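You operate a simulated robot arm through the tools that you are given. There is no shell and no other tool. Be economical: measure what you need, move in short steps, check, and stop when the job is done.

Carry out the task below with a simulated two-armed robot. There is one attempt and no reset: what you move stays moved.

Task
Press the raised cap home, weld the valve, return it to its tray.
Fine: the black valve in the welder's nest; one stroke; leave the shield open and the slide out. Where these are worked on the way, their far stop is far enough and under half their travel is too little: clear shield.

The check looks at the end state, three seconds after you hand in, the way a careful person would. Anything else that was tipped, shoved, dropped, spilled or broken makes it a failure. A push-on lid holds only when it is set on centred and level and pressed home; a screw cap is set on level and turned clockwise until tight.

Robot
Two 7-joint arms with two-finger grippers on one trunk, hanging from a carriage that runs on a gantry, over the field with the corners [-2398, -1055], [102, -1055], [102, 125], [-2398, 125] (x, y) and turns from -5.585 to 6.405 rad about z. Base frame: it is fixed where the carriage stands at the start and does not move with it; the origin is on the floor, on the carriage's upright axis, x ahead of it, y to its left, z up; the surface under the hand at the start is at about z = 860. Units: mm, rad, N and s.
The left shoulder is at the start at [0, 236, 1639], the right one opposite. With the tool pointing down near the work surface each hand reaches from about 100 to 620 mm from the robot's upright axis, wherever it stands, measured 20 degrees to its own side. Places, roughly: amplitude knob [700, 300, 900]; back left pocket of the tray on the welder bench [600, 100, 900]; back middle pocket of the tray on the welder bench [600, 0, 900]; back right pocket of the tray on the welder bench [600, 0, 900]; black knob on the welder swing arm [800, 500, 1200]; black pressure knob [800, -400, 900]; blue clamp arm [700, -200, 1100]; blue test button [800, -500, 900]; clear shield [700, 700, 1000]; depth stop knob [800, 400, 1200]; front left pocket of the tray on the welder bench [500, 100, 900]; front middle pocket of the tray on the welder benc [500, 0, 900]; front right pocket of the tray on the welder bench [500, 0, 900]; red power switch [700, 200, 900]; red vent lever [800, -500, 1000]; time knob [800, 300, 900]. Payload 3.43 kg a hand.
Tool frame (each hand has its own): the origin (TCP) lies between the finger pads and is the grasp point; the fingertips stand 30 mm ahead of it; z points along the fingers, y is the line along which they close. The gripper opens to 104 mm. The gripper's body begins 57 mm behind the TCP.
Orientation is that of the tool frame in the base frame, as [roll, pitch, yaw] about the fixed x, y, z axes, in that order (R = Rz(yaw) Ry(pitch) Rx(roll)). With the fingers straight down and closing along the base's y, the tool's x points along the base's -x, its y along +y and its z along -z.

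Tools
- The arms move only by the tool servo_tool. It takes "left_commands", "right_commands" or both (then of equal length, played together; a hand with none holds still); each is a list that holds one entry, the list of rows, each a list of 7 numbers: the shift along the tool's x, y, z in m, then the turn, a rotation vector about the tool's x, y, z in rad, then the opening, from 0 (shut) to 1 (fully open). In form: [[[dx, dy, dz, rx, ry, rz, claw], ...]]. A call has 1 to 8 rows; each row shifts and turns the commanded pose from where the row before left it, along the tool's axes as they then stand. A row lasts 0.2 s, in which the tool goes at most 50 mm and 0.15 rad; a call with a longer step from one row to the next is refused whole, and so is a gripper value outside its range. A pose out of reach is approached as far as the arm can. The call stops where the force on the tool passes 60 N (or 10 N more than at its start, if that is more) or the arm is blocked; 0.2 s more then pass. Each finger travels about 45 mm/s and halts on what it meets, pressing with about 21 N; the grip force reading is that of the motor and also rises with nothing between the fingers. The clock runs only during rows and for 0.2 s after the last one: add rows that do not move to give the fingers time. The reply holds the time, the measured pose of the TCP, the force on the tool along the base axes, the opening and the grip force, in the units named above and with some noise, with the torque about the TCP (base axes, N m) and any sound that the robot's microphone picked up, and new pictures: "views" is both (left out), scene, wrist or none (wrist: the cameras of the hands that moved).
- Cameras (640 x 400 px; columns grow to the right, rows downward): "scene" is now at [261.1, 33, 1761.6]; the picture's right is [0.47, -0.88, 0.00], its down [-0.75, -0.40, -0.53] and it looks along [0.47, 0.25, -0.85] (base axes); focal length 296 px, centre (320, 200). "left" rides on the left gripper at [67, -18, -90] in its tool frame; the picture's right is [0.25, 0.97, 0.00], its down [-0.73, 0.19, -0.66] and it looks along [-0.64, 0.17, 0.75] (tool axes); focal length 218 px, centre (320, 200). "right" rides on the right gripper at [67, 18, -90] in its tool frame; the picture's right is [-0.25, 0.97, 0.00], its down [-0.73, -0.19, -0.66] and it looks along [-0.64, -0.17, 0.75] (tool axes); focal length 218 px, centre (320, 200). There is no depth. A picture from a camera that has moved, and an enlarged one, comes with that camera's place and axes in the base frame and with its lens.
- move_column(by): slides the trunk up (or, below 0, down) by that many mm; the arms and the scene camera ride with it, the base frame stays. It gives what a move gives, with no picture.
- base_move(legs): drives the robot by 1 to 6 legs, each [ahead, left, turn to the left] in mm, mm and rad, along the robot's own axes; the way and the turn of a leg run together, so that a leg with both is an arc; at most 1500 mm and 3.142 rad a leg. The arms and the cameras ride along, it lands a little off, and it stops where it bumps. It keeps to its track: a leg is cut to what the track allows. It gives what a move gives, and a new picture of the scene camera.
- aim_head(pan, tilt): turns the head with the scene camera to pan (to the left, within 1.501 rad either way) and tilt (down, from -0.506 to 1.204), counted from straight ahead of the robot. It gives what a move gives, and a new picture of the scene camera.
- zoom(camera, box): a new picture of the part [left, top, right, bottom] of that camera's present view, enlarged. The clock stands still meanwhile.
- sign_off(): hands the job in; it is judged then, once.

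Work in short steps. Places have to be worked out from the pictures, the camera data and where the tool is seen: move nearer, look again, correct. Check each grasp and each placing, and mend what went wrong. You have 120 turns and 260 pictures in all, those below and enlarged ones among them. Open the grippers and draw the arms clear of the work before you hand the job in, unless the task says otherwise; then end with one line.

The tools are called after "Call:" as name(argument=value, ...) on one line, values as JSON. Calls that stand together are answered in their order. servo_tool: Moves the arms, as the interface text tells. Its arguments: {"type":"object","properties":{"left_commands":{"type":"array","items":{"type":"array","items":{"type":"array","items":{"type":"number"}}}},"right_commands":{"type":"array","items":{"type":"array","items":{"type":"array","items":{"type":"number"}}}},"views":{"type":"string","enum":["both","scene","wrist","none"]}},"required":[]} The other tools are called the same way: move_column (by) slides the trunk up or down; base_move (legs) drives the base; aim_head (pan, tilt) turns the head that bears the scene camera; zoom (camera, box) takes an enlarged picture of a part of a camera's view; sign_off () hands the job in.

At the start:

```text
time_s: 0.0
left_tool_pos: [340.1, 427.7, 1213.4]
left_tool_rot: [3.141, 0.0, -3.141]
left_wrist_force: [-1.4, -0.4, -0.4]
left_torque: [-0.04, 0.0, 0.04]
left_gripper_width: 104.2
left_gripper_force: 0.1
right_tool_pos: [547.8, -4.2, 1245.7]
right_tool_rot: [3.141, -0.002, 3.141]
right_wrist_force: [-0.4, -0.5, -0.9]
right_torque: [-0.01, 0.01, 0.0]
right_gripper_width: 103.7
right_gripper_force: 0.1
trunk travel left (down, up): [-549.0, 91.0]
robot x, y, heading: [-3.3, 0.8, 0.002]
head pan, tilt: [0.494, 1.014]
```

scene: 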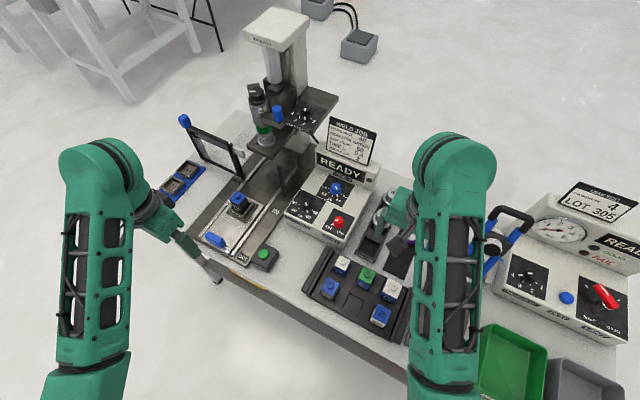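
right: 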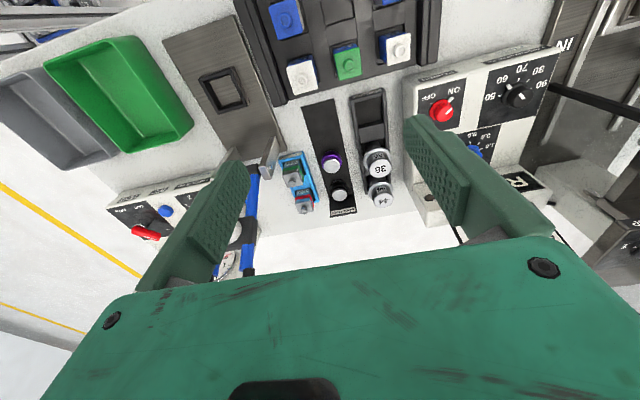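
left: 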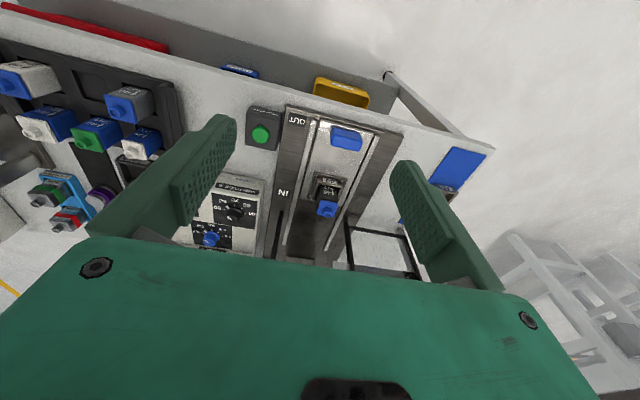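

The scene shows the welder with its slide, a job card and several knobs. I zoom in on the card, the panel and the nest.

Call:
zoom(camera="scene", box=[280, 110, 390, 250])

Call:
zoom(camera="scene", box=[160, 90, 320, 280])

Call:
zoom(camera="left", box=[200, 80, 460, 260])

Call:
zoom(camera="scene", box=[290, 240, 420, 340])

```text
2.86 times, centred on (335, 180) of scene
camera zoom: at [261.1, 33.0, 1761.6], right [0.47, -0.88, 0.0], down [-0.75, -0.4, -0.53], along [0.47, 0.25, -0.85], focal length 845 px, centre (277, 257)
```

zoom: 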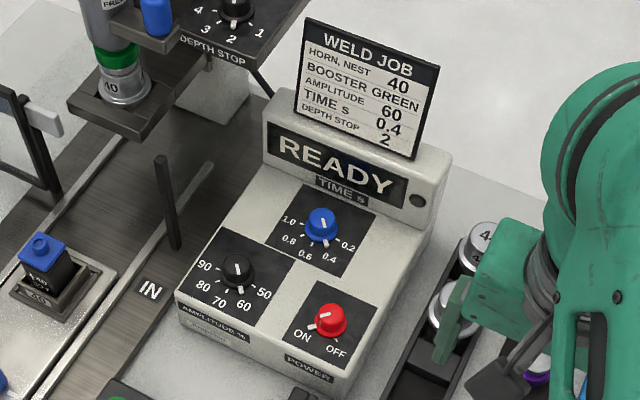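

```text
2.11 times, centred on (240, 185) of scene
camera zoom: at [261.1, 33.0, 1761.6], right [0.47, -0.88, 0.0], down [-0.75, -0.4, -0.53], along [0.47, 0.25, -0.85], focal length 623 px, centre (488, 232)
```

zoom: 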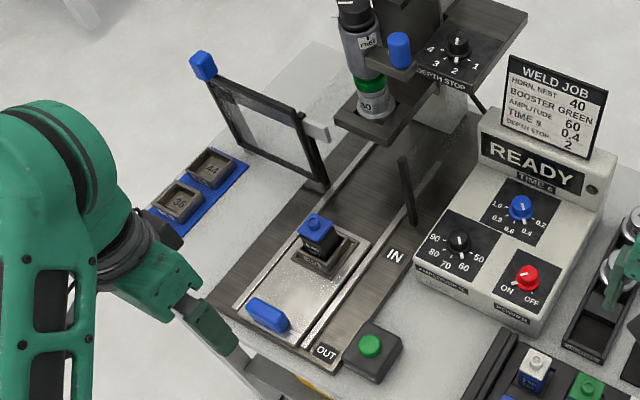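

```text
2.22 times, centred on (330, 170) of left
camera zoom: at [273.7, 408.6, 1303.9], right [-0.25, 0.97, 0.0], down [0.73, 0.19, 0.66], along [0.64, 0.17, -0.75], focal length 485 px, centre (298, 267)
```

zoom: 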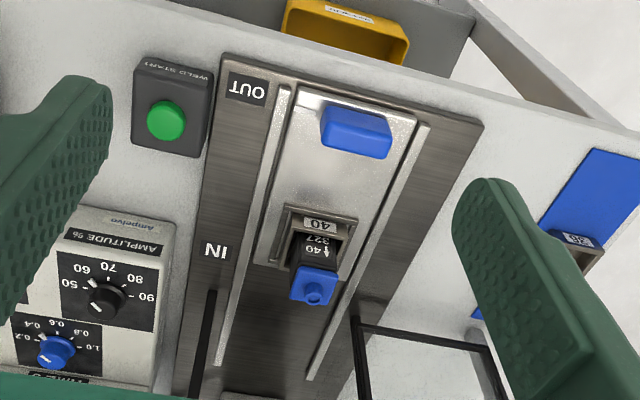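

```text
4.00 times, centred on (355, 290) of scene
camera zoom: at [261.1, 33.0, 1761.6], right [0.47, -0.88, 0.0], down [-0.75, -0.4, -0.53], along [0.47, 0.25, -0.85], focal length 1183 px, centre (180, -160)
```

zoom: 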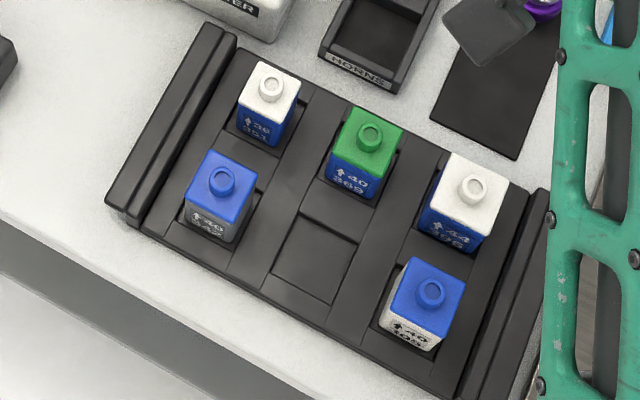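

The machine reads READY, and the card wants horn and nest 40, booster green, amplitude 60, time 0.4, depth stop 2. I check the dials, the horn and the shield closely.

Call:
zoom(camera="scene", box=[285, 165, 365, 240])

Call:
zoom(camera="scene", box=[235, 60, 345, 150])

Call:
zoom(camera="scene", box=[160, 100, 290, 210])

Call:
zoom(camera="scene", box=[195, 180, 285, 275])

```text
5.33 times, centred on (325, 202) of scene
camera zoom: at [261.1, 33.0, 1761.6], right [0.47, -0.88, 0.0], down [-0.75, -0.4, -0.53], along [0.47, 0.25, -0.85], focal length 1578 px, centre (293, 187)
```

zoom: 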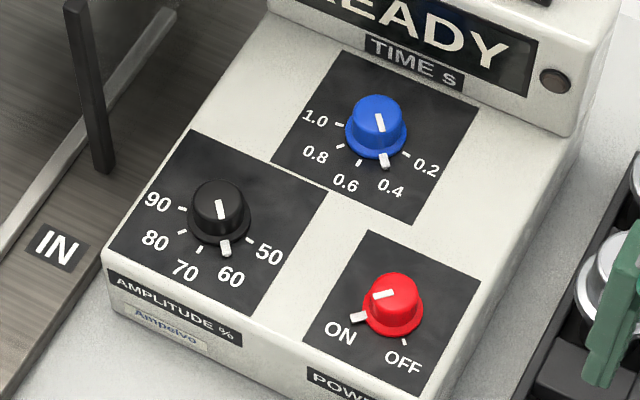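

```text
4.44 times, centred on (290, 105) of scene
camera zoom: at [261.1, 33.0, 1761.6], right [0.47, -0.88, 0.0], down [-0.75, -0.4, -0.53], along [0.47, 0.25, -0.85], focal length 1315 px, centre (453, 622)
```

zoom: 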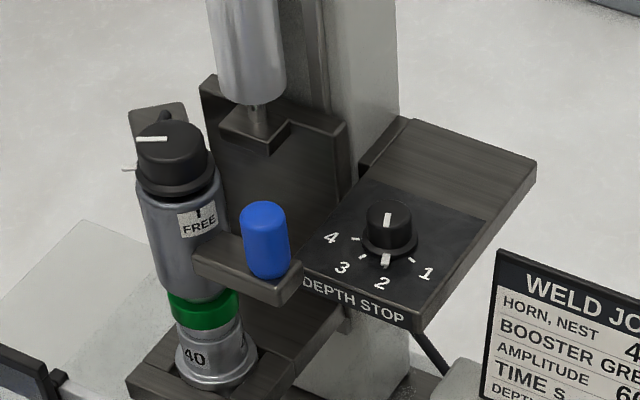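

```text
3.64 times, centred on (225, 155) of scene
camera zoom: at [261.1, 33.0, 1761.6], right [0.47, -0.88, 0.0], down [-0.75, -0.4, -0.53], along [0.47, 0.25, -0.85], focal length 1076 px, centre (666, 364)
```

zoom: 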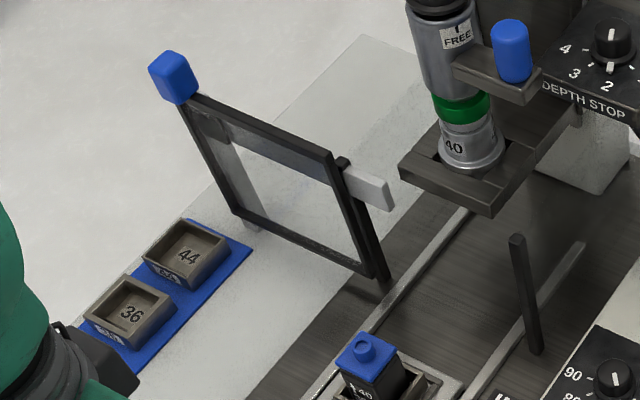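

```text
4.21 times, centred on (240, 228) of scene
camera zoom: at [261.1, 33.0, 1761.6], right [0.47, -0.88, 0.0], down [-0.75, -0.4, -0.53], along [0.47, 0.25, -0.85], focal length 1245 px, centre (657, 84)
```

zoom: 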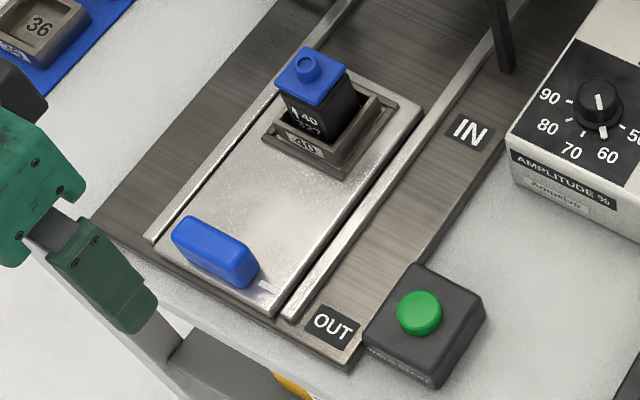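

Amplitude is at 60, time at 0.4, depth at 2 and power is ON. The nest is at about (597, 514), the slide handle at (453, 515) and the start button at (482, 348). I drive closer so the left arm can reach, then look again.

Call:
base_move(legs=[[95, 115, 0]])

Call:
aim_head(pan=0.6, tilt=0.75)

```text
time_s: 1.4
left_tool_pos: [435.9, 542.5, 1213.6]
left_tool_rot: [3.14, 0.001, -3.14]
left_wrist_force: [0.2, -0.1, 0.5]
left_torque: [0.01, 0.01, 0.0]
left_gripper_width: 103.8
left_gripper_force: 0.0
right_tool_pos: [645.7, 112.2, 1246.3]
right_tool_rot: [-3.14, 0.0, -3.14]
right_wrist_force: [-0.1, -0.1, 0.1]
right_torque: [-0.01, 0.05, 0.01]
right_gripper_width: 104.0
right_gripper_force: 0.1
trunk travel left (down, up): [-549.0, 91.0]
robot x, y, heading: [92.8, 118.1, -0.004]
head pan, tilt: [0.494, 1.014]
camera scene: at [357.2, 149.9, 1761.7], right [0.48, -0.88, 0.0], down [-0.75, -0.4, -0.53], along [0.47, 0.25, -0.85], focal length 296 px, centre (320, 200)
```

scene: 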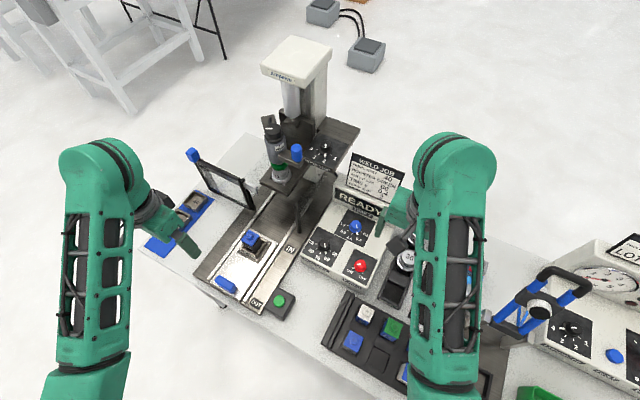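

```text
time_s: 2.2
left_tool_pos: [435.6, 543.5, 1214.1]
left_tool_rot: [3.141, -0.001, -3.137]
left_wrist_force: [0.6, -0.3, 0.5]
left_torque: [0.0, 0.01, 0.01]
left_gripper_width: 103.9
left_gripper_force: 0.1
right_tool_pos: [645.9, 113.8, 1245.8]
right_tool_rot: [3.141, 0.001, -3.139]
right_wrist_force: [-0.5, -0.4, 0.0]
right_torque: [0.02, 0.0, 0.01]
right_gripper_width: 104.1
right_gripper_force: 0.1
trunk travel left (down, up): [-549.0, 91.0]
robot x, y, heading: [94.0, 115.4, 0.001]
head pan, tilt: [0.6, 0.75]
camera scene: at [365.0, 163.9, 1781.6], right [0.57, -0.82, 0.0], down [-0.56, -0.39, -0.73], along [0.6, 0.41, -0.68], focal length 296 px, centre (320, 200)
```

scene: 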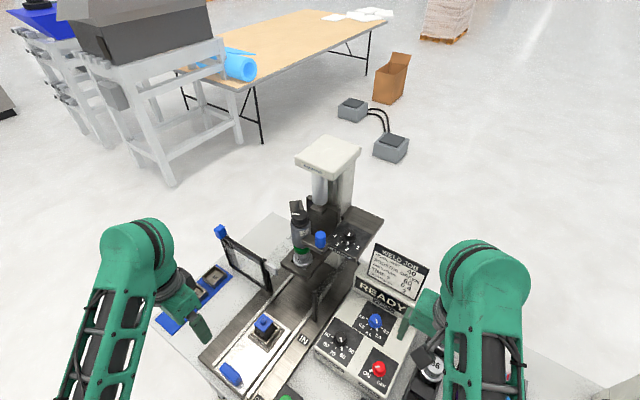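

Call:
zoom(camera="scene", box=[200, 180, 400, 330])

Call:
zoom(camera="scene", box=[270, 180, 390, 270])

Call:
zoom(camera="left", box=[160, 80, 480, 280])

```text
2.67 times, centred on (300, 255) of scene
camera zoom: at [365.0, 163.9, 1781.6], right [0.57, -0.82, 0.0], down [-0.56, -0.39, -0.73], along [0.6, 0.41, -0.68], focal length 789 px, centre (373, 53)
```

zoom: 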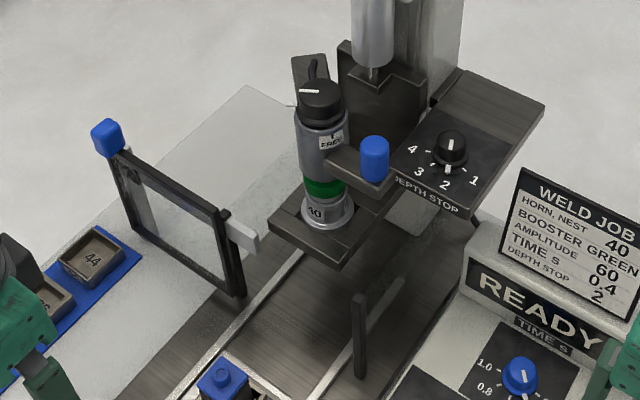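

```text
4.44 times, centred on (330, 225) of scene
camera zoom: at [365.0, 163.9, 1781.6], right [0.57, -0.82, 0.0], down [-0.56, -0.39, -0.73], along [0.6, 0.41, -0.68], focal length 1315 px, centre (276, 89)
```

zoom: 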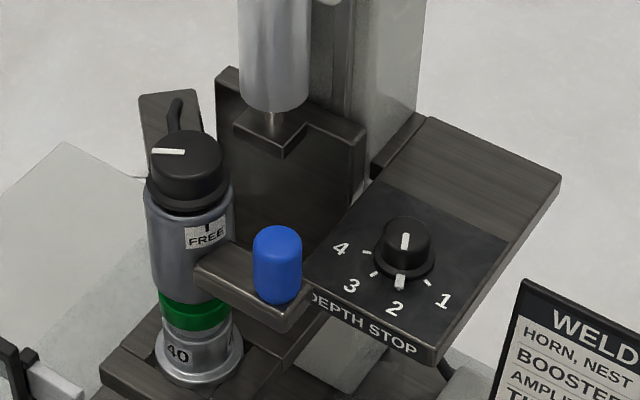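

```text
2.00 times, centred on (320, 180) of left
camera zoom: at [369.4, 525.5, 1303.9], right [-0.25, 0.97, 0.0], down [0.73, 0.19, 0.66], along [0.64, 0.17, -0.75], focal length 436 px, centre (320, 240)
```

zoom: 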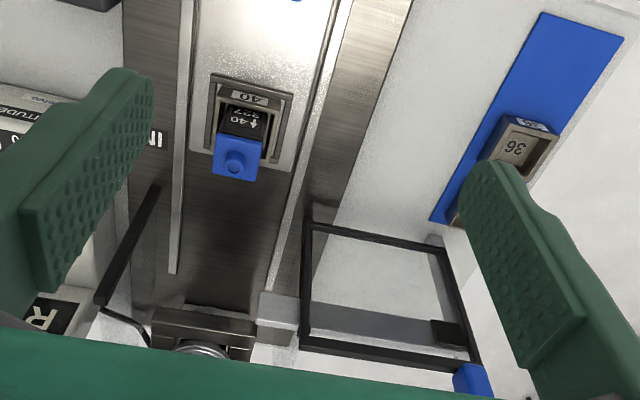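

Horn 40 and the green booster are in place, and the swing-arm knob's pointer is not at FREE. I move the left hand back and down to look closely at the valve cap in the nest.

Call:
servo_tool(left_commands=[[[-0.01, -0.015, 0.038, 0, 0, 0, 0.5], [-0.01, -0.015, 0.038, 0, 0, 0, 0], [-0.01, -0.015, 0.038, 0, 0, 0, 0], [-0.01, -0.015, 0.038, 0, 0, 0, 0], [0, 0, 0, 0, 0, 0, 0]]], views="wrist")

Call:
zoom(camera="left", box=[220, 100, 420, 240])

```text
time_s: 3.4
left_tool_pos: [476.5, 483.4, 1060.8]
left_tool_rot: [-3.141, 0.0, -3.141]
left_wrist_force: [-0.7, 0.4, -0.2]
left_torque: [0.0, 0.0, -0.02]
left_gripper_width: 0.1
left_gripper_force: 2.4
right_tool_pos: [645.5, 111.6, 1245.5]
right_tool_rot: [3.141, 0.0, -3.14]
right_wrist_force: [0.0, -0.3, 0.0]
right_torque: [0.0, 0.0, 0.0]
right_gripper_width: 104.0
right_gripper_force: 0.1
trunk travel left (down, up): [-549.0, 91.0]
robot x, y, heading: [95.3, 116.4, 0.006]
head pan, tilt: [0.6, 0.75]
camera left: at [408.6, 465.1, 1151.5], right [-0.25, 0.97, 0.0], down [0.73, 0.19, 0.66], along [0.64, 0.17, -0.75], focal length 218 px, centre (320, 200)
```

left: 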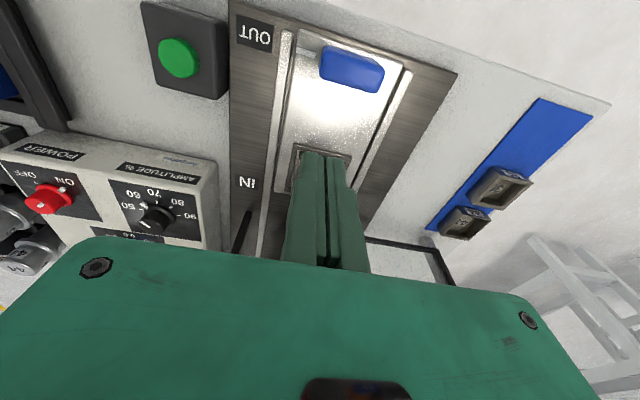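

```text
2.86 times, centred on (320, 170) of left
camera zoom: at [408.6, 465.1, 1151.5], right [-0.25, 0.97, 0.0], down [0.73, 0.19, 0.66], along [0.64, 0.17, -0.75], focal length 624 px, centre (320, 286)
```

zoom: 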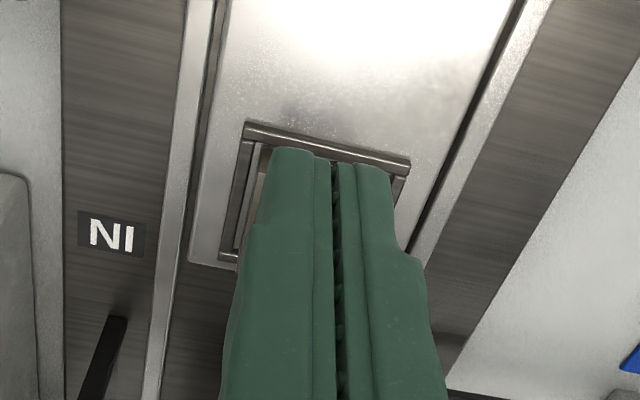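

The closed fingers hide the valve, so I open the gripper to look between them.

Call:
servo_tool(left_commands=[[[0, 0, 0, 0, 0, 0, 1], [0, 0.01, 0, 0, 0, 0, 1], [0, 0, 0, 0, 0, 0, 1], [0, 0, 0, 0, 0, 0, 1], [0, 0, 0, 0, 0, 0, 1], [0, 0, 0, 0, 0, 0, 1]]], views="none")

Call:
zoom(camera="left", box=[240, 110, 400, 230])

Call:
aim_head(pan=0.85, tilt=1.0)

Call:
zoom(camera="scene", box=[280, 150, 440, 270])

```text
time_s: 4.8
left_tool_pos: [475.1, 492.3, 1060.0]
left_tool_rot: [3.141, -0.002, -3.139]
left_wrist_force: [0.9, -0.2, -0.1]
left_torque: [-0.01, -0.02, 0.0]
left_gripper_width: 104.0
left_gripper_force: 0.1
right_tool_pos: [645.7, 111.5, 1245.3]
right_tool_rot: [3.141, 0.0, -3.14]
right_wrist_force: [0.2, -0.5, -0.1]
right_torque: [-0.01, 0.01, 0.02]
right_gripper_width: 104.1
right_gripper_force: 0.1
trunk travel left (down, up): [-549.0, 91.0]
robot x, y, heading: [99.1, 117.4, 0.004]
head pan, tilt: [0.6, 0.75]
```

```text
3.33 times, centred on (320, 170) of left
camera zoom: at [408.3, 474.9, 1151.6], right [-0.25, 0.97, 0.0], down [0.73, 0.19, 0.66], along [0.64, 0.17, -0.75], focal length 728 px, centre (320, 300)
```

zoom: 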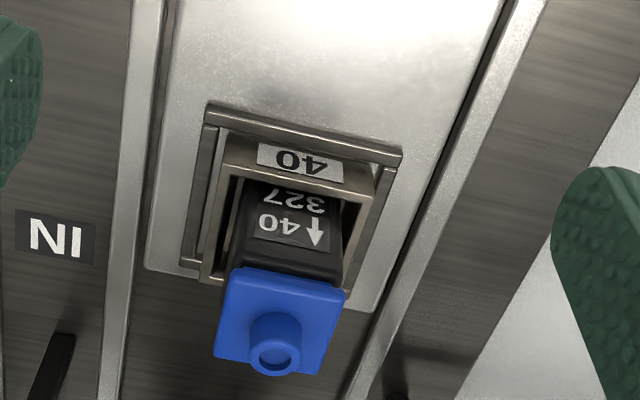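

```text
time_s: 5.5
left_tool_pos: [475.4, 493.0, 1060.5]
left_tool_rot: [3.141, 0.0, 3.141]
left_wrist_force: [-0.5, 0.7, 0.5]
left_torque: [0.01, -0.01, 0.0]
left_gripper_width: 104.0
left_gripper_force: 0.1
right_tool_pos: [644.8, 112.3, 1245.1]
right_tool_rot: [3.14, 0.0, -3.141]
right_wrist_force: [-0.1, -0.1, 0.2]
right_torque: [-0.01, -0.01, 0.03]
right_gripper_width: 104.1
right_gripper_force: 0.0
trunk travel left (down, up): [-549.0, 91.0]
robot x, y, heading: [96.2, 114.4, 0.004]
head pan, tilt: [0.85, 1.0]
camera scene: at [342.6, 169.4, 1762.6], right [0.75, -0.66, 0.0], down [-0.55, -0.63, -0.54], along [0.36, 0.41, -0.84], focal length 296 px, centre (320, 200)
```

scene: 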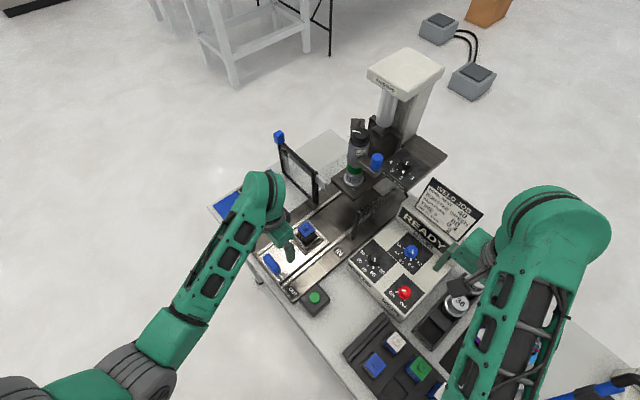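

```text
3.33 times, centred on (360, 210) of scene
camera zoom: at [342.6, 169.4, 1762.6], right [0.75, -0.66, 0.0], down [-0.55, -0.63, -0.54], along [0.36, 0.41, -0.84], focal length 986 px, centre (187, 167)
```

zoom: 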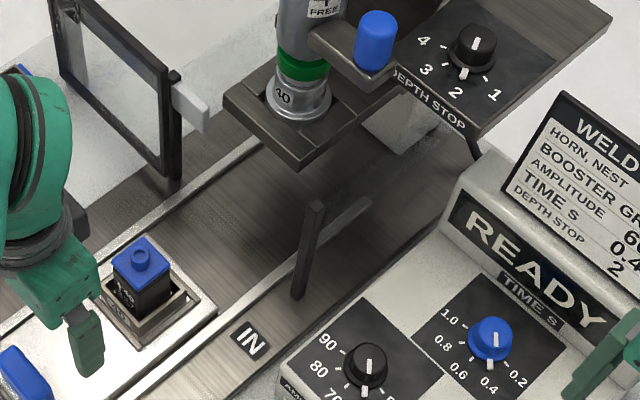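

The valve stands upright in nest 40 with its arrow pointing inwards. I triangulate the cap top at about (593, 508, 968). I close the fingers and hover above it.

Call:
servo_tool(left_commands=[[[-0.029, 0.004, 0, 0, 0, 0, 0], [-0.029, 0.004, 0, 0, 0, 0, 0], [-0.03, 0.004, 0.01, 0, 0, 0, 0], [-0.03, 0.003, 0.015, 0, 0, 0, 0], [0, 0, 0, 0, 0, 0, 0], [0, 0, 0, 0, 0, 0, 0]]], views="wrist")

Call:
zoom(camera="left", box=[240, 110, 400, 230])

Call:
zoom(camera="scene", box=[260, 190, 360, 270])

```text
time_s: 6.9
left_tool_pos: [594.2, 508.2, 1036.6]
left_tool_rot: [-3.141, 0.001, -3.141]
left_wrist_force: [0.3, 0.6, -0.4]
left_torque: [0.0, -0.04, -0.05]
left_gripper_width: 0.0
left_gripper_force: 18.9
right_tool_pos: [645.3, 112.1, 1245.6]
right_tool_rot: [-3.141, 0.0, -3.141]
right_wrist_force: [-0.4, 0.0, -0.6]
right_torque: [0.02, 0.01, -0.03]
right_gripper_width: 104.0
right_gripper_force: 0.0
trunk travel left (down, up): [-549.0, 91.0]
robot x, y, heading: [100.2, 113.4, 0.004]
head pan, tilt: [0.85, 1.0]
camera left: at [527.4, 490.1, 1127.6], right [-0.25, 0.97, 0.0], down [0.73, 0.19, 0.66], along [0.64, 0.17, -0.75], focal length 218 px, centre (320, 200)
```

left: 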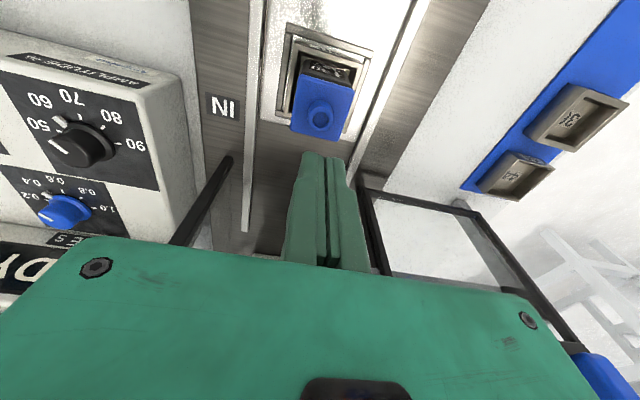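

```text
3.33 times, centred on (320, 170) of left
camera zoom: at [527.4, 490.1, 1127.6], right [-0.25, 0.97, 0.0], down [0.73, 0.19, 0.66], along [0.64, 0.17, -0.75], focal length 728 px, centre (320, 300)
```

zoom: 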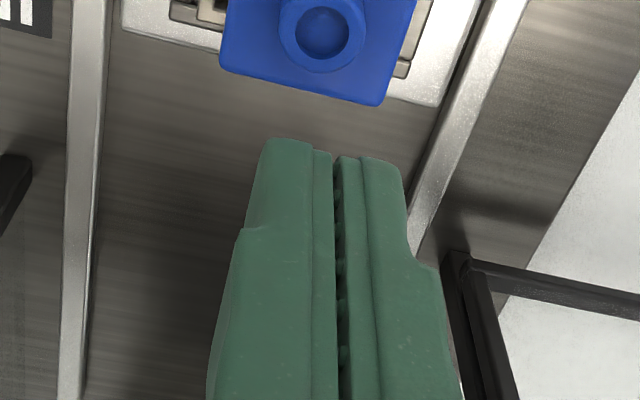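

```text
5.00 times, centred on (310, 230) of scene
camera zoom: at [342.5, 169.4, 1762.5], right [0.75, -0.66, 0.0], down [-0.55, -0.63, -0.54], along [0.36, 0.41, -0.84], focal length 1479 px, centre (370, 50)
```

zoom: 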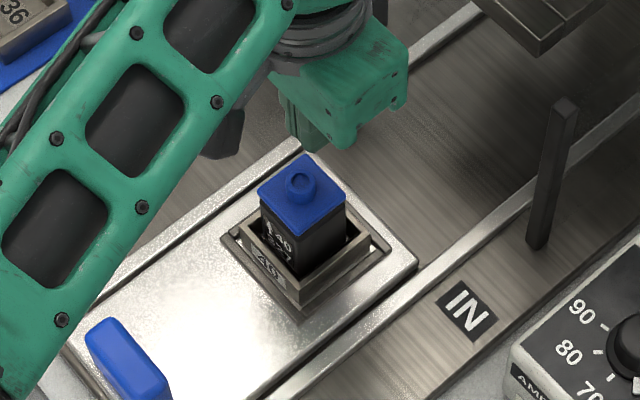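

Re-triangulating with the wrist camera puts the cap button's top at about (584, 506, 978). I shift over it and descend slowly until I feel contact.

Call:
servo_tool(left_commands=[[[0.01, -0.001, 0, 0, 0, 0, 0], [0, 0, 0.01, 0, 0, 0, 0], [0, 0, 0.008, 0, 0, 0, 0], [0, 0, 0.004, 0, 0, 0, 0], [0, 0, 0.004, 0, 0, 0, 0], [0, 0, 0.003, 0, 0, 0, 0]]], views="wrist")

Call:
zoom(camera="scene", box=[260, 190, 360, 270])

```text
time_s: 8.3
left_tool_pos: [584.7, 508.3, 1006.2]
left_tool_rot: [3.14, 0.0, -3.14]
left_wrist_force: [0.3, 0.2, -0.1]
left_torque: [0.0, 0.0, -0.02]
left_gripper_width: 0.0
left_gripper_force: 21.5
right_tool_pos: [644.4, 111.4, 1245.3]
right_tool_rot: [-3.141, -0.001, 3.142]
right_wrist_force: [0.3, 0.2, -1.0]
right_torque: [0.0, 0.02, 0.01]
right_gripper_width: 104.2
right_gripper_force: 0.0
trunk travel left (down, up): [-549.0, 91.0]
robot x, y, heading: [94.9, 115.0, 0.002]
head pan, tilt: [0.85, 1.0]
camera left: at [517.4, 489.7, 1097.6], right [-0.25, 0.97, 0.0], down [0.73, 0.19, 0.66], along [0.64, 0.17, -0.75], focal length 218 px, centre (320, 200)
```

left: 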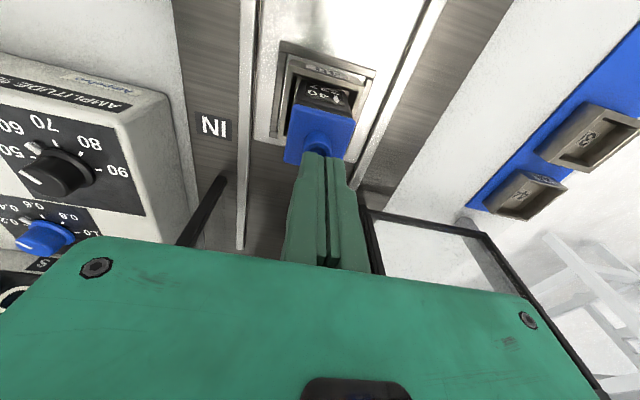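

```text
5.00 times, centred on (310, 230) of scene
camera zoom: at [342.5, 169.4, 1762.5], right [0.75, -0.66, 0.0], down [-0.55, -0.63, -0.54], along [0.36, 0.41, -0.84], focal length 1479 px, centre (370, 50)
```

zoom: 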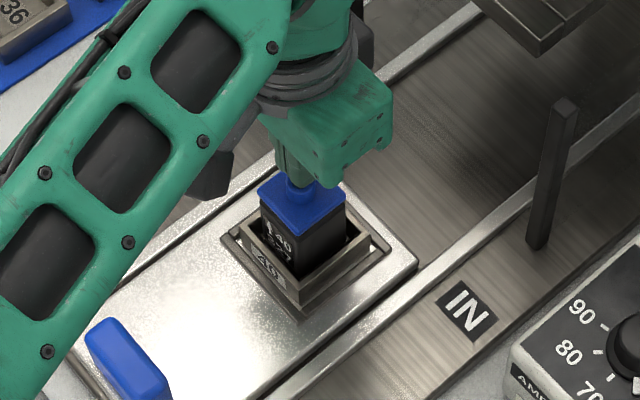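

There is no contact yet with the tip at z 976. I zoom to check the tip against the button.

Call:
zoom(camera="left", box=[270, 70, 380, 190])

Call:
zoom(camera="scene", box=[300, 210, 340, 245])

```text
3.33 times, centred on (325, 130) of left
camera zoom: at [517.4, 489.7, 1097.6], right [-0.25, 0.97, 0.0], down [0.73, 0.19, 0.66], along [0.64, 0.17, -0.75], focal length 728 px, centre (303, 433)
```

zoom: 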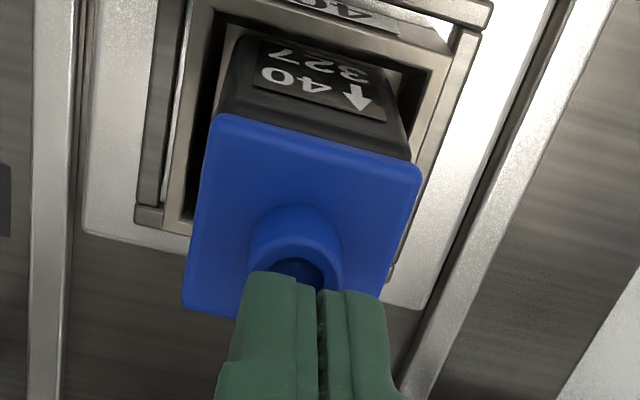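

```text
11.43 times, centred on (320, 228) of scene
camera zoom: at [342.5, 169.4, 1762.5], right [0.75, -0.66, 0.0], down [-0.55, -0.63, -0.54], along [0.36, 0.41, -0.84], focal length 3380 px, centre (320, -114)
```

zoom: 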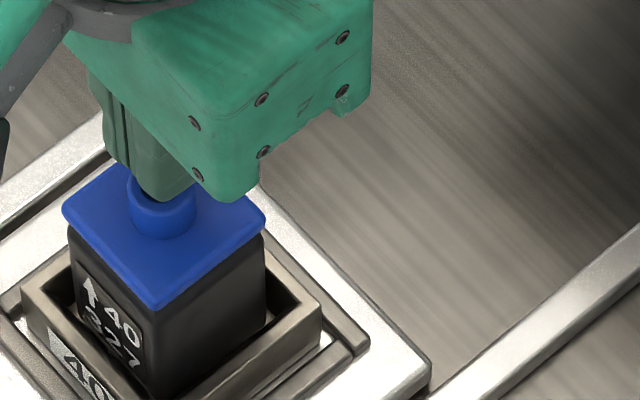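

The tip sits over the button in x, about 3 mm too far in +y. I shift and go on pressing down gently.

Call:
servo_tool(left_commands=[[[0.001, -0.003, 0, 0, 0, 0, 0], [0, 0, 0.004, 0, 0, 0, 0], [0, 0, 0.004, 0, 0, 0, 0], [0, 0, 0.003, 0, 0, 0, 0], [0, 0, 0.003, 0, 0, 0, 0], [0, 0, 0.002, 0, 0, 0, 0]]], views="wrist")

Call:
zoom(camera="scene", box=[300, 210, 340, 245])

```text
time_s: 9.7
left_tool_pos: [589.4, 504.6, 995.5]
left_tool_rot: [3.141, 0.009, -3.14]
left_wrist_force: [-2.1, -5.7, 32.4]
left_torque: [-0.18, 0.2, -0.05]
left_gripper_width: 6.2
left_gripper_force: 20.8
right_tool_pos: [646.6, 112.9, 1247.5]
right_tool_rot: [-3.14, 0.001, -3.141]
right_wrist_force: [-0.9, 0.0, -0.5]
right_torque: [-0.01, 0.01, 0.04]
right_gripper_width: 104.0
right_gripper_force: 0.0
trunk travel left (down, up): [-549.0, 91.0]
robot x, y, heading: [96.6, 116.0, 0.001]
head pan, tilt: [0.85, 1.0]
camera left: at [520.7, 487.3, 1086.1], right [-0.25, 0.97, 0.0], down [0.72, 0.19, 0.66], along [0.64, 0.17, -0.75], focal length 218 px, centre (320, 200)
```

left: 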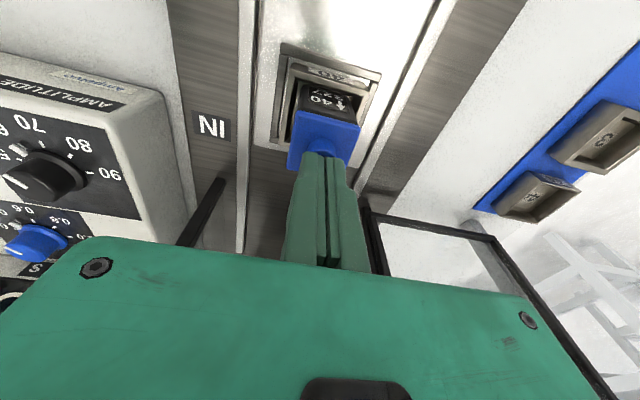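

```text
11.43 times, centred on (320, 228) of scene
camera zoom: at [343.2, 169.6, 1763.4], right [0.75, -0.66, 0.0], down [-0.55, -0.63, -0.54], along [0.36, 0.41, -0.84], focal length 3380 px, centre (320, -114)
```

zoom: 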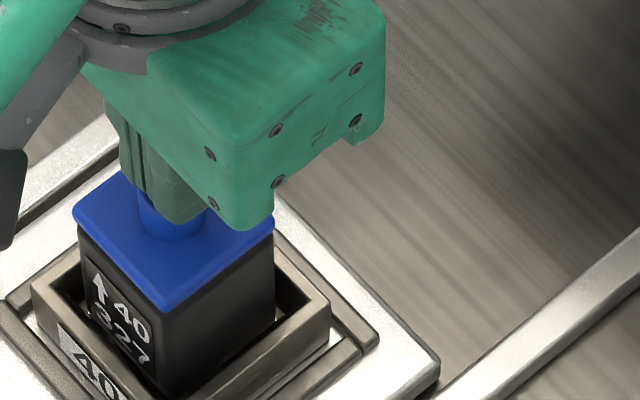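

I feel 32 N, but the tip slid about 5 mm in +x and wedged the fingers open, so the button lies nearer than I thought. I lift off and look again.

Call:
servo_tool(left_commands=[[[0, 0, -0.012, 0, 0, 0, 0], [0, 0, -0.03, 0, 0, 0, 0], [0.03, 0, 0, 0, 0, 0, 0], [0.03, 0, 0, 0, 0, 0, 0]]], views="wrist")

Call:
zoom(camera="left", box=[260, 90, 380, 210])

Call:
zoom(camera="scene", box=[290, 210, 340, 255])

```text
time_s: 10.7
left_tool_pos: [520.8, 503.9, 1033.3]
left_tool_rot: [3.141, -0.003, 3.14]
left_wrist_force: [-1.1, 0.1, 0.1]
left_torque: [0.02, -0.01, 0.02]
left_gripper_width: 0.0
left_gripper_force: 20.8
right_tool_pos: [644.9, 111.4, 1245.4]
right_tool_rot: [-3.141, 0.0, 3.142]
right_wrist_force: [-0.2, 0.1, 1.1]
right_torque: [-0.02, -0.01, 0.01]
right_gripper_width: 103.9
right_gripper_force: 0.0
trunk travel left (down, up): [-549.0, 91.0]
robot x, y, heading: [96.3, 112.4, 0.006]
head pan, tilt: [0.85, 1.0]
camera left: at [454.7, 485.7, 1124.4], right [-0.25, 0.97, 0.0], down [0.73, 0.19, 0.66], along [0.63, 0.17, -0.75], focal length 218 px, centre (320, 200)
```

left: 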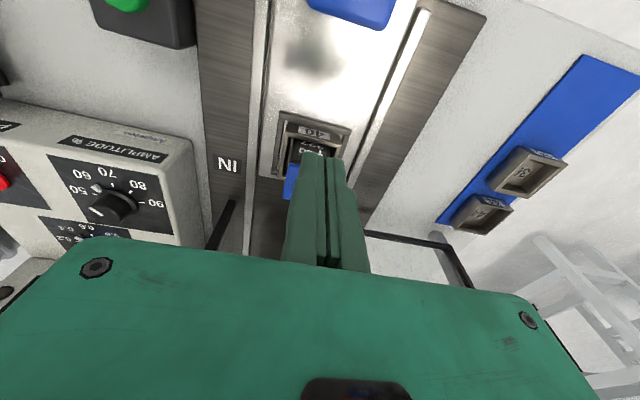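

```text
3.33 times, centred on (320, 150) of left
camera zoom: at [454.7, 485.7, 1124.4], right [-0.25, 0.97, 0.0], down [0.73, 0.19, 0.66], along [0.63, 0.17, -0.75], focal length 728 px, centre (320, 367)
```

zoom: 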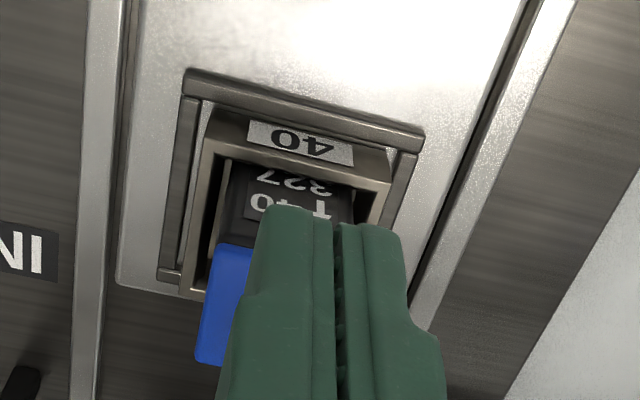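

```text
8.89 times, centred on (315, 232) of scene
camera zoom: at [342.4, 169.4, 1762.4], right [0.75, -0.66, 0.0], down [-0.56, -0.63, -0.54], along [0.36, 0.41, -0.84], focal length 2629 px, centre (364, -89)
```

zoom: 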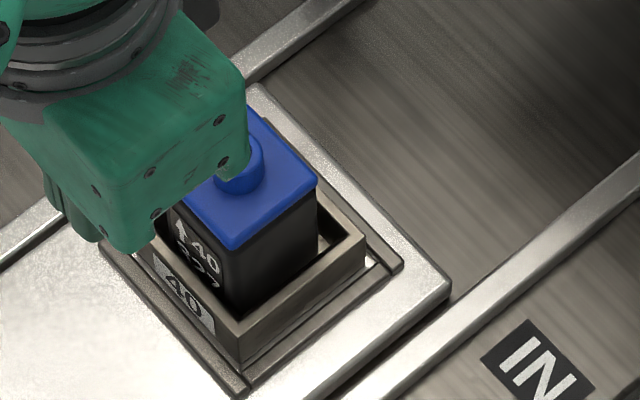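

The hand blocks the view, so I move it forward and up beyond the valve.

Call:
servo_tool(left_commands=[[[0, 0, -0.02, 0, 0, 0, 0], [-0.04, -0.02, 0, 0, 0, 0, 0], [-0.04, -0.02, 0, 0, 0, 0, 0], [-0.01, -0.02, 0.02, 0, 0, 0, 0]]], views="none")

Call:
zoom(camera="left", box=[280, 60, 440, 180])

Call:
zoom(camera="scene", box=[285, 205, 335, 250])

```text
time_s: 11.7
left_tool_pos: [614.4, 444.1, 1032.3]
left_tool_rot: [3.142, -0.002, -3.137]
left_wrist_force: [-0.5, -0.5, 0.4]
left_torque: [-0.01, 0.0, -0.01]
left_gripper_width: 0.3
left_gripper_force: 20.2
right_tool_pos: [645.8, 111.8, 1245.4]
right_tool_rot: [3.141, 0.001, 3.141]
right_wrist_force: [-1.0, -0.3, -0.8]
right_torque: [0.0, -0.01, 0.02]
right_gripper_width: 104.2
right_gripper_force: 0.1
trunk travel left (down, up): [-549.0, 91.0]
robot x, y, heading: [96.6, 115.9, 0.002]
head pan, tilt: [0.85, 1.0]
```

```text
3.33 times, centred on (360, 120) of left
camera zoom: at [546.9, 425.5, 1124.4], right [-0.25, 0.97, 0.0], down [0.73, 0.19, 0.66], along [0.64, 0.17, -0.75], focal length 728 px, centre (187, 467)
```

zoom: 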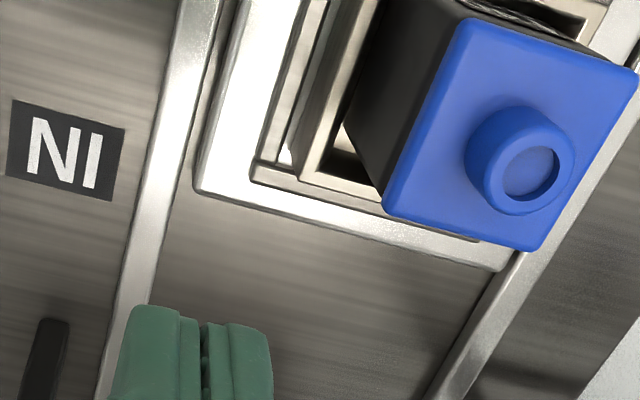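

```text
8.89 times, centred on (310, 228) of scene
camera zoom: at [342.5, 169.4, 1762.6], right [0.75, -0.66, 0.0], down [-0.55, -0.63, -0.54], along [0.36, 0.41, -0.84], focal length 2629 px, centre (409, -44)
```

zoom: 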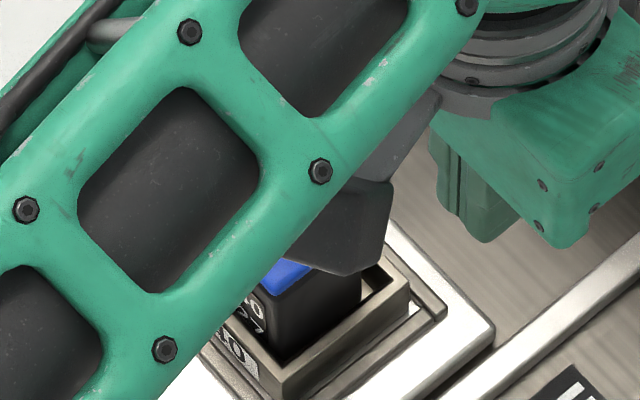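

The button's top is now at about (580, 507, 972) and the cap looks level. I'll press again, centred a little further towards -x. I hover and verify first.

Call:
servo_tool(left_commands=[[[0, 0, -0.02, 0, 0, 0, 0], [0.018, 0.031, 0, 0, 0, 0, 0], [0.018, 0.031, 0, 0, 0, 0, 0], [0, 0, 0.02, 0, 0, 0, 0], [0, 0, 0.018, 0, 0, 0, 0], [0, 0, 0.005, 0, 0, 0, 0]]], views="none")

Call:
zoom(camera="left", box=[270, 70, 380, 190])

Call:
zoom(camera="scene", box=[300, 210, 340, 245])

```text
time_s: 13.1
left_tool_pos: [578.8, 508.1, 1008.6]
left_tool_rot: [-3.141, 0.001, -3.141]
left_wrist_force: [-0.7, 1.1, 0.1]
left_torque: [0.01, -0.04, 0.0]
left_gripper_width: 0.3
left_gripper_force: 21.1
right_tool_pos: [644.9, 111.2, 1245.2]
right_tool_rot: [3.141, 0.0, -3.139]
right_wrist_force: [0.7, 0.5, 0.0]
right_torque: [0.0, -0.03, 0.02]
right_gripper_width: 104.1
right_gripper_force: 0.1
trunk travel left (down, up): [-549.0, 91.0]
robot x, y, heading: [95.7, 116.0, 0.001]
head pan, tilt: [0.85, 1.0]
```

```text
3.33 times, centred on (325, 130) of left
camera zoom: at [511.7, 490.1, 1100.4], right [-0.25, 0.97, 0.0], down [0.73, 0.19, 0.66], along [0.64, 0.17, -0.75], focal length 728 px, centre (303, 433)
```

zoom: 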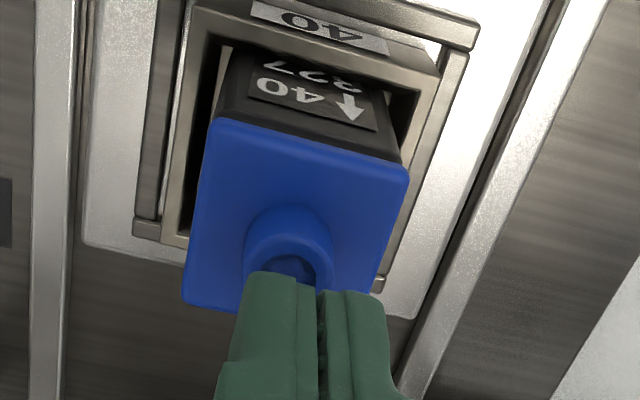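

```text
11.43 times, centred on (320, 228) of scene
camera zoom: at [342.5, 169.5, 1762.6], right [0.75, -0.66, 0.0], down [-0.55, -0.63, -0.54], along [0.36, 0.41, -0.84], focal length 3380 px, centre (320, -114)
```

zoom: 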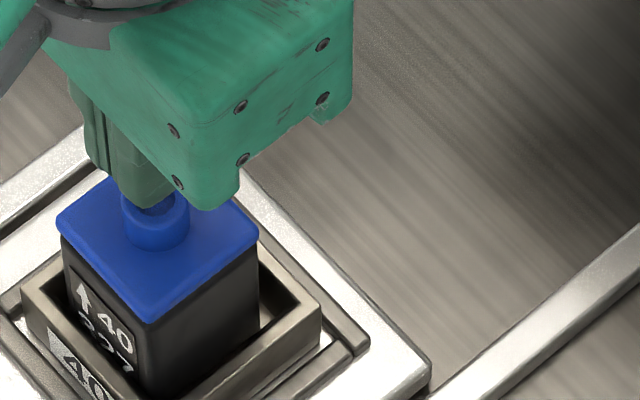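

Compared with before, the cap sits about 4 mm lower. I press again centred on the button, correcting y by -4 mm.

Call:
servo_tool(left_commands=[[[0, -0.004, 0, 0, 0, 0, 0], [0, 0, 0.004, 0, 0, 0, 0], [0, 0, 0.003, 0, 0, 0, 0], [0, 0, 0.003, 0, 0, 0, 0], [0, 0, 0.003, 0, 0, 0, 0], [0, 0, 0.003, 0, 0, 0, 0], [0, 0, 0.003, 0, 0, 0, 0]]], views="none")

Call:
zoom(camera="left", box=[270, 70, 380, 190])

Call:
zoom(camera="scene", box=[300, 210, 340, 245])

```text
time_s: 14.7
left_tool_pos: [582.6, 505.6, 996.2]
left_tool_rot: [3.14, 0.009, -3.141]
left_wrist_force: [-3.0, -4.7, 26.8]
left_torque: [-0.11, 0.11, -0.02]
left_gripper_width: 6.1
left_gripper_force: 21.1
right_tool_pos: [647.0, 112.8, 1247.2]
right_tool_rot: [3.14, 0.003, -3.141]
right_wrist_force: [-0.4, -0.9, 0.5]
right_torque: [-0.02, 0.0, -0.01]
right_gripper_width: 104.2
right_gripper_force: 0.1
trunk travel left (down, up): [-549.0, 91.0]
robot x, y, heading: [93.3, 118.8, -0.0]
head pan, tilt: [0.85, 1.0]
```

```text
3.33 times, centred on (325, 130) of left
camera zoom: at [514.3, 486.0, 1086.2], right [-0.25, 0.97, 0.0], down [0.72, 0.19, 0.66], along [0.64, 0.17, -0.75], focal length 728 px, centre (303, 433)
```

zoom: 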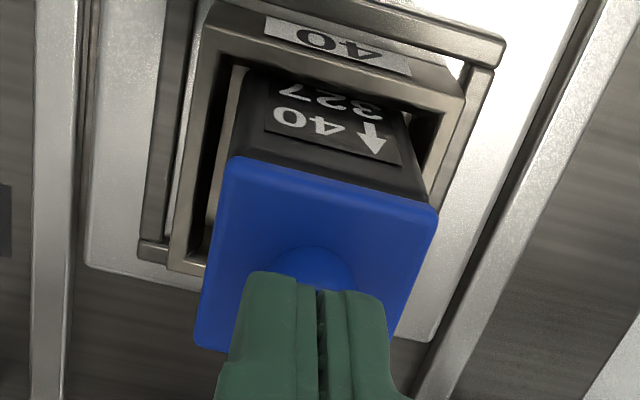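

```text
11.43 times, centred on (320, 228) of scene
camera zoom: at [343.1, 169.6, 1763.3], right [0.75, -0.66, 0.0], down [-0.55, -0.63, -0.54], along [0.36, 0.41, -0.84], focal length 3380 px, centre (320, -114)
```

zoom: 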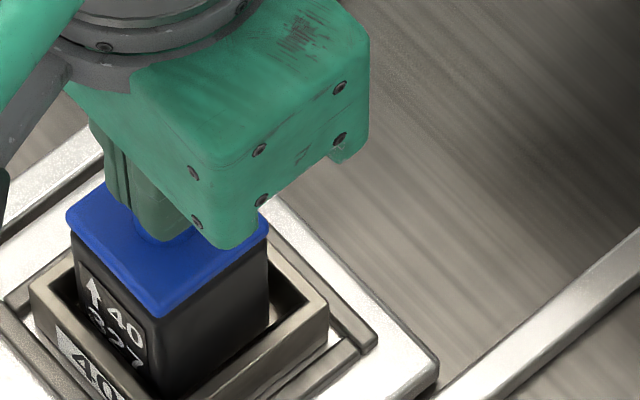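

The tip is now on the button with 27 N at z 966. I push on towards the force limit to be sure the cap is home.

Call:
servo_tool(left_commands=[[[0.001, 0, 0.002, 0, 0, 0, 0], [0.001, 0, 0.002, 0, 0, 0, 0], [0, 0, 0.002, 0, 0, 0, 0], [0, 0, 0.002, 0, 0, 0, 0], [0, 0, 0.002, 0, 0, 0, 0], [0, 0, 0, 0, 0, 0, 0]]], views="none")

Call:
zoom(camera="scene", box=[300, 210, 340, 245])

```text
time_s: 15.7
left_tool_pos: [586.0, 505.0, 995.0]
left_tool_rot: [3.135, 0.027, 3.141]
left_wrist_force: [1.7, -2.2, 13.2]
left_torque: [-0.04, 0.06, -0.03]
left_gripper_width: 6.2
left_gripper_force: 21.0
right_tool_pos: [644.4, 112.7, 1244.2]
right_tool_rot: [-3.141, 0.002, -3.14]
right_wrist_force: [0.0, -0.6, -0.9]
right_torque: [0.0, -0.02, -0.02]
right_gripper_width: 104.0
right_gripper_force: 0.0
trunk travel left (down, up): [-549.0, 91.0]
robot x, y, heading: [93.6, 117.1, -0.0]
head pan, tilt: [0.85, 1.0]
stopped in row 4 (left hand): the force on the tool passed its limit at 61 N (the readings are from after the stop); the commanded pose is now the measured one
```

```text
11.43 times, centred on (320, 228) of scene
camera zoom: at [342.8, 169.4, 1761.7], right [0.75, -0.66, 0.0], down [-0.55, -0.63, -0.54], along [0.36, 0.41, -0.84], focal length 3380 px, centre (320, -114)
```

zoom: 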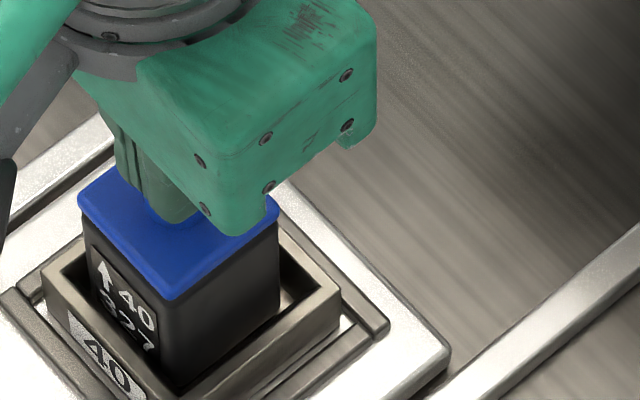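

61 N was reached with only slight further motion; the slide itself crept inwards a few mm. I lift, back off with open fingers and inspect the cap.

Call:
servo_tool(left_commands=[[[0, 0, -0.03, 0, 0, 0, 0], [0, 0, -0.035, 0, 0, 0, 0], [0.04, -0.005, 0, 0, 0, 0, 1], [0.04, -0.005, 0, 0, 0, 0, 1], [0.03, -0.005, 0, 0, 0, 0, 1], [0, 0, 0, 0, 0, 0, 1], [0, 0, 0, 0, 0, 0, 1]]], views="none")

Call:
zoom(camera="left", box=[240, 110, 400, 230])

Call:
zoom(camera="scene", box=[290, 210, 340, 255])

```text
time_s: 17.2
left_tool_pos: [470.6, 490.9, 1054.7]
left_tool_rot: [3.134, 0.019, 3.141]
left_wrist_force: [0.2, 0.1, 0.2]
left_torque: [0.05, -0.01, 0.0]
left_gripper_width: 103.8
left_gripper_force: 0.0
right_tool_pos: [646.1, 111.6, 1246.3]
right_tool_rot: [-3.141, 0.0, 3.142]
right_wrist_force: [0.1, -0.2, 0.0]
right_torque: [-0.01, 0.0, 0.01]
right_gripper_width: 104.0
right_gripper_force: 0.1
trunk travel left (down, up): [-549.0, 91.0]
robot x, y, heading: [96.6, 115.6, -0.002]
head pan, tilt: [0.85, 1.0]
```

```text
3.33 times, centred on (320, 170) of left
camera zoom: at [401.5, 472.6, 1144.6], right [-0.25, 0.97, 0.0], down [0.72, 0.19, 0.67], along [0.65, 0.17, -0.74], focal length 728 px, centre (320, 300)
```

zoom: 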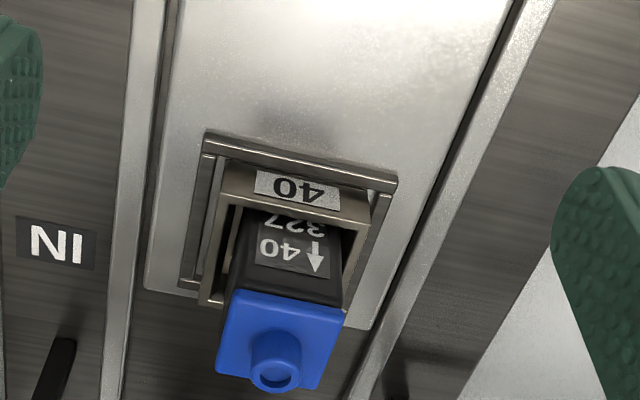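

```text
8.89 times, centred on (315, 232) of scene
camera zoom: at [342.6, 169.3, 1762.6], right [0.75, -0.66, 0.0], down [-0.55, -0.63, -0.54], along [0.36, 0.41, -0.84], focal length 2629 px, centre (364, -89)
```

zoom: 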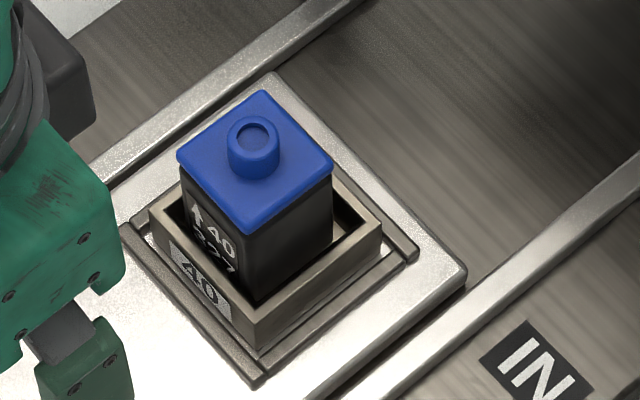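

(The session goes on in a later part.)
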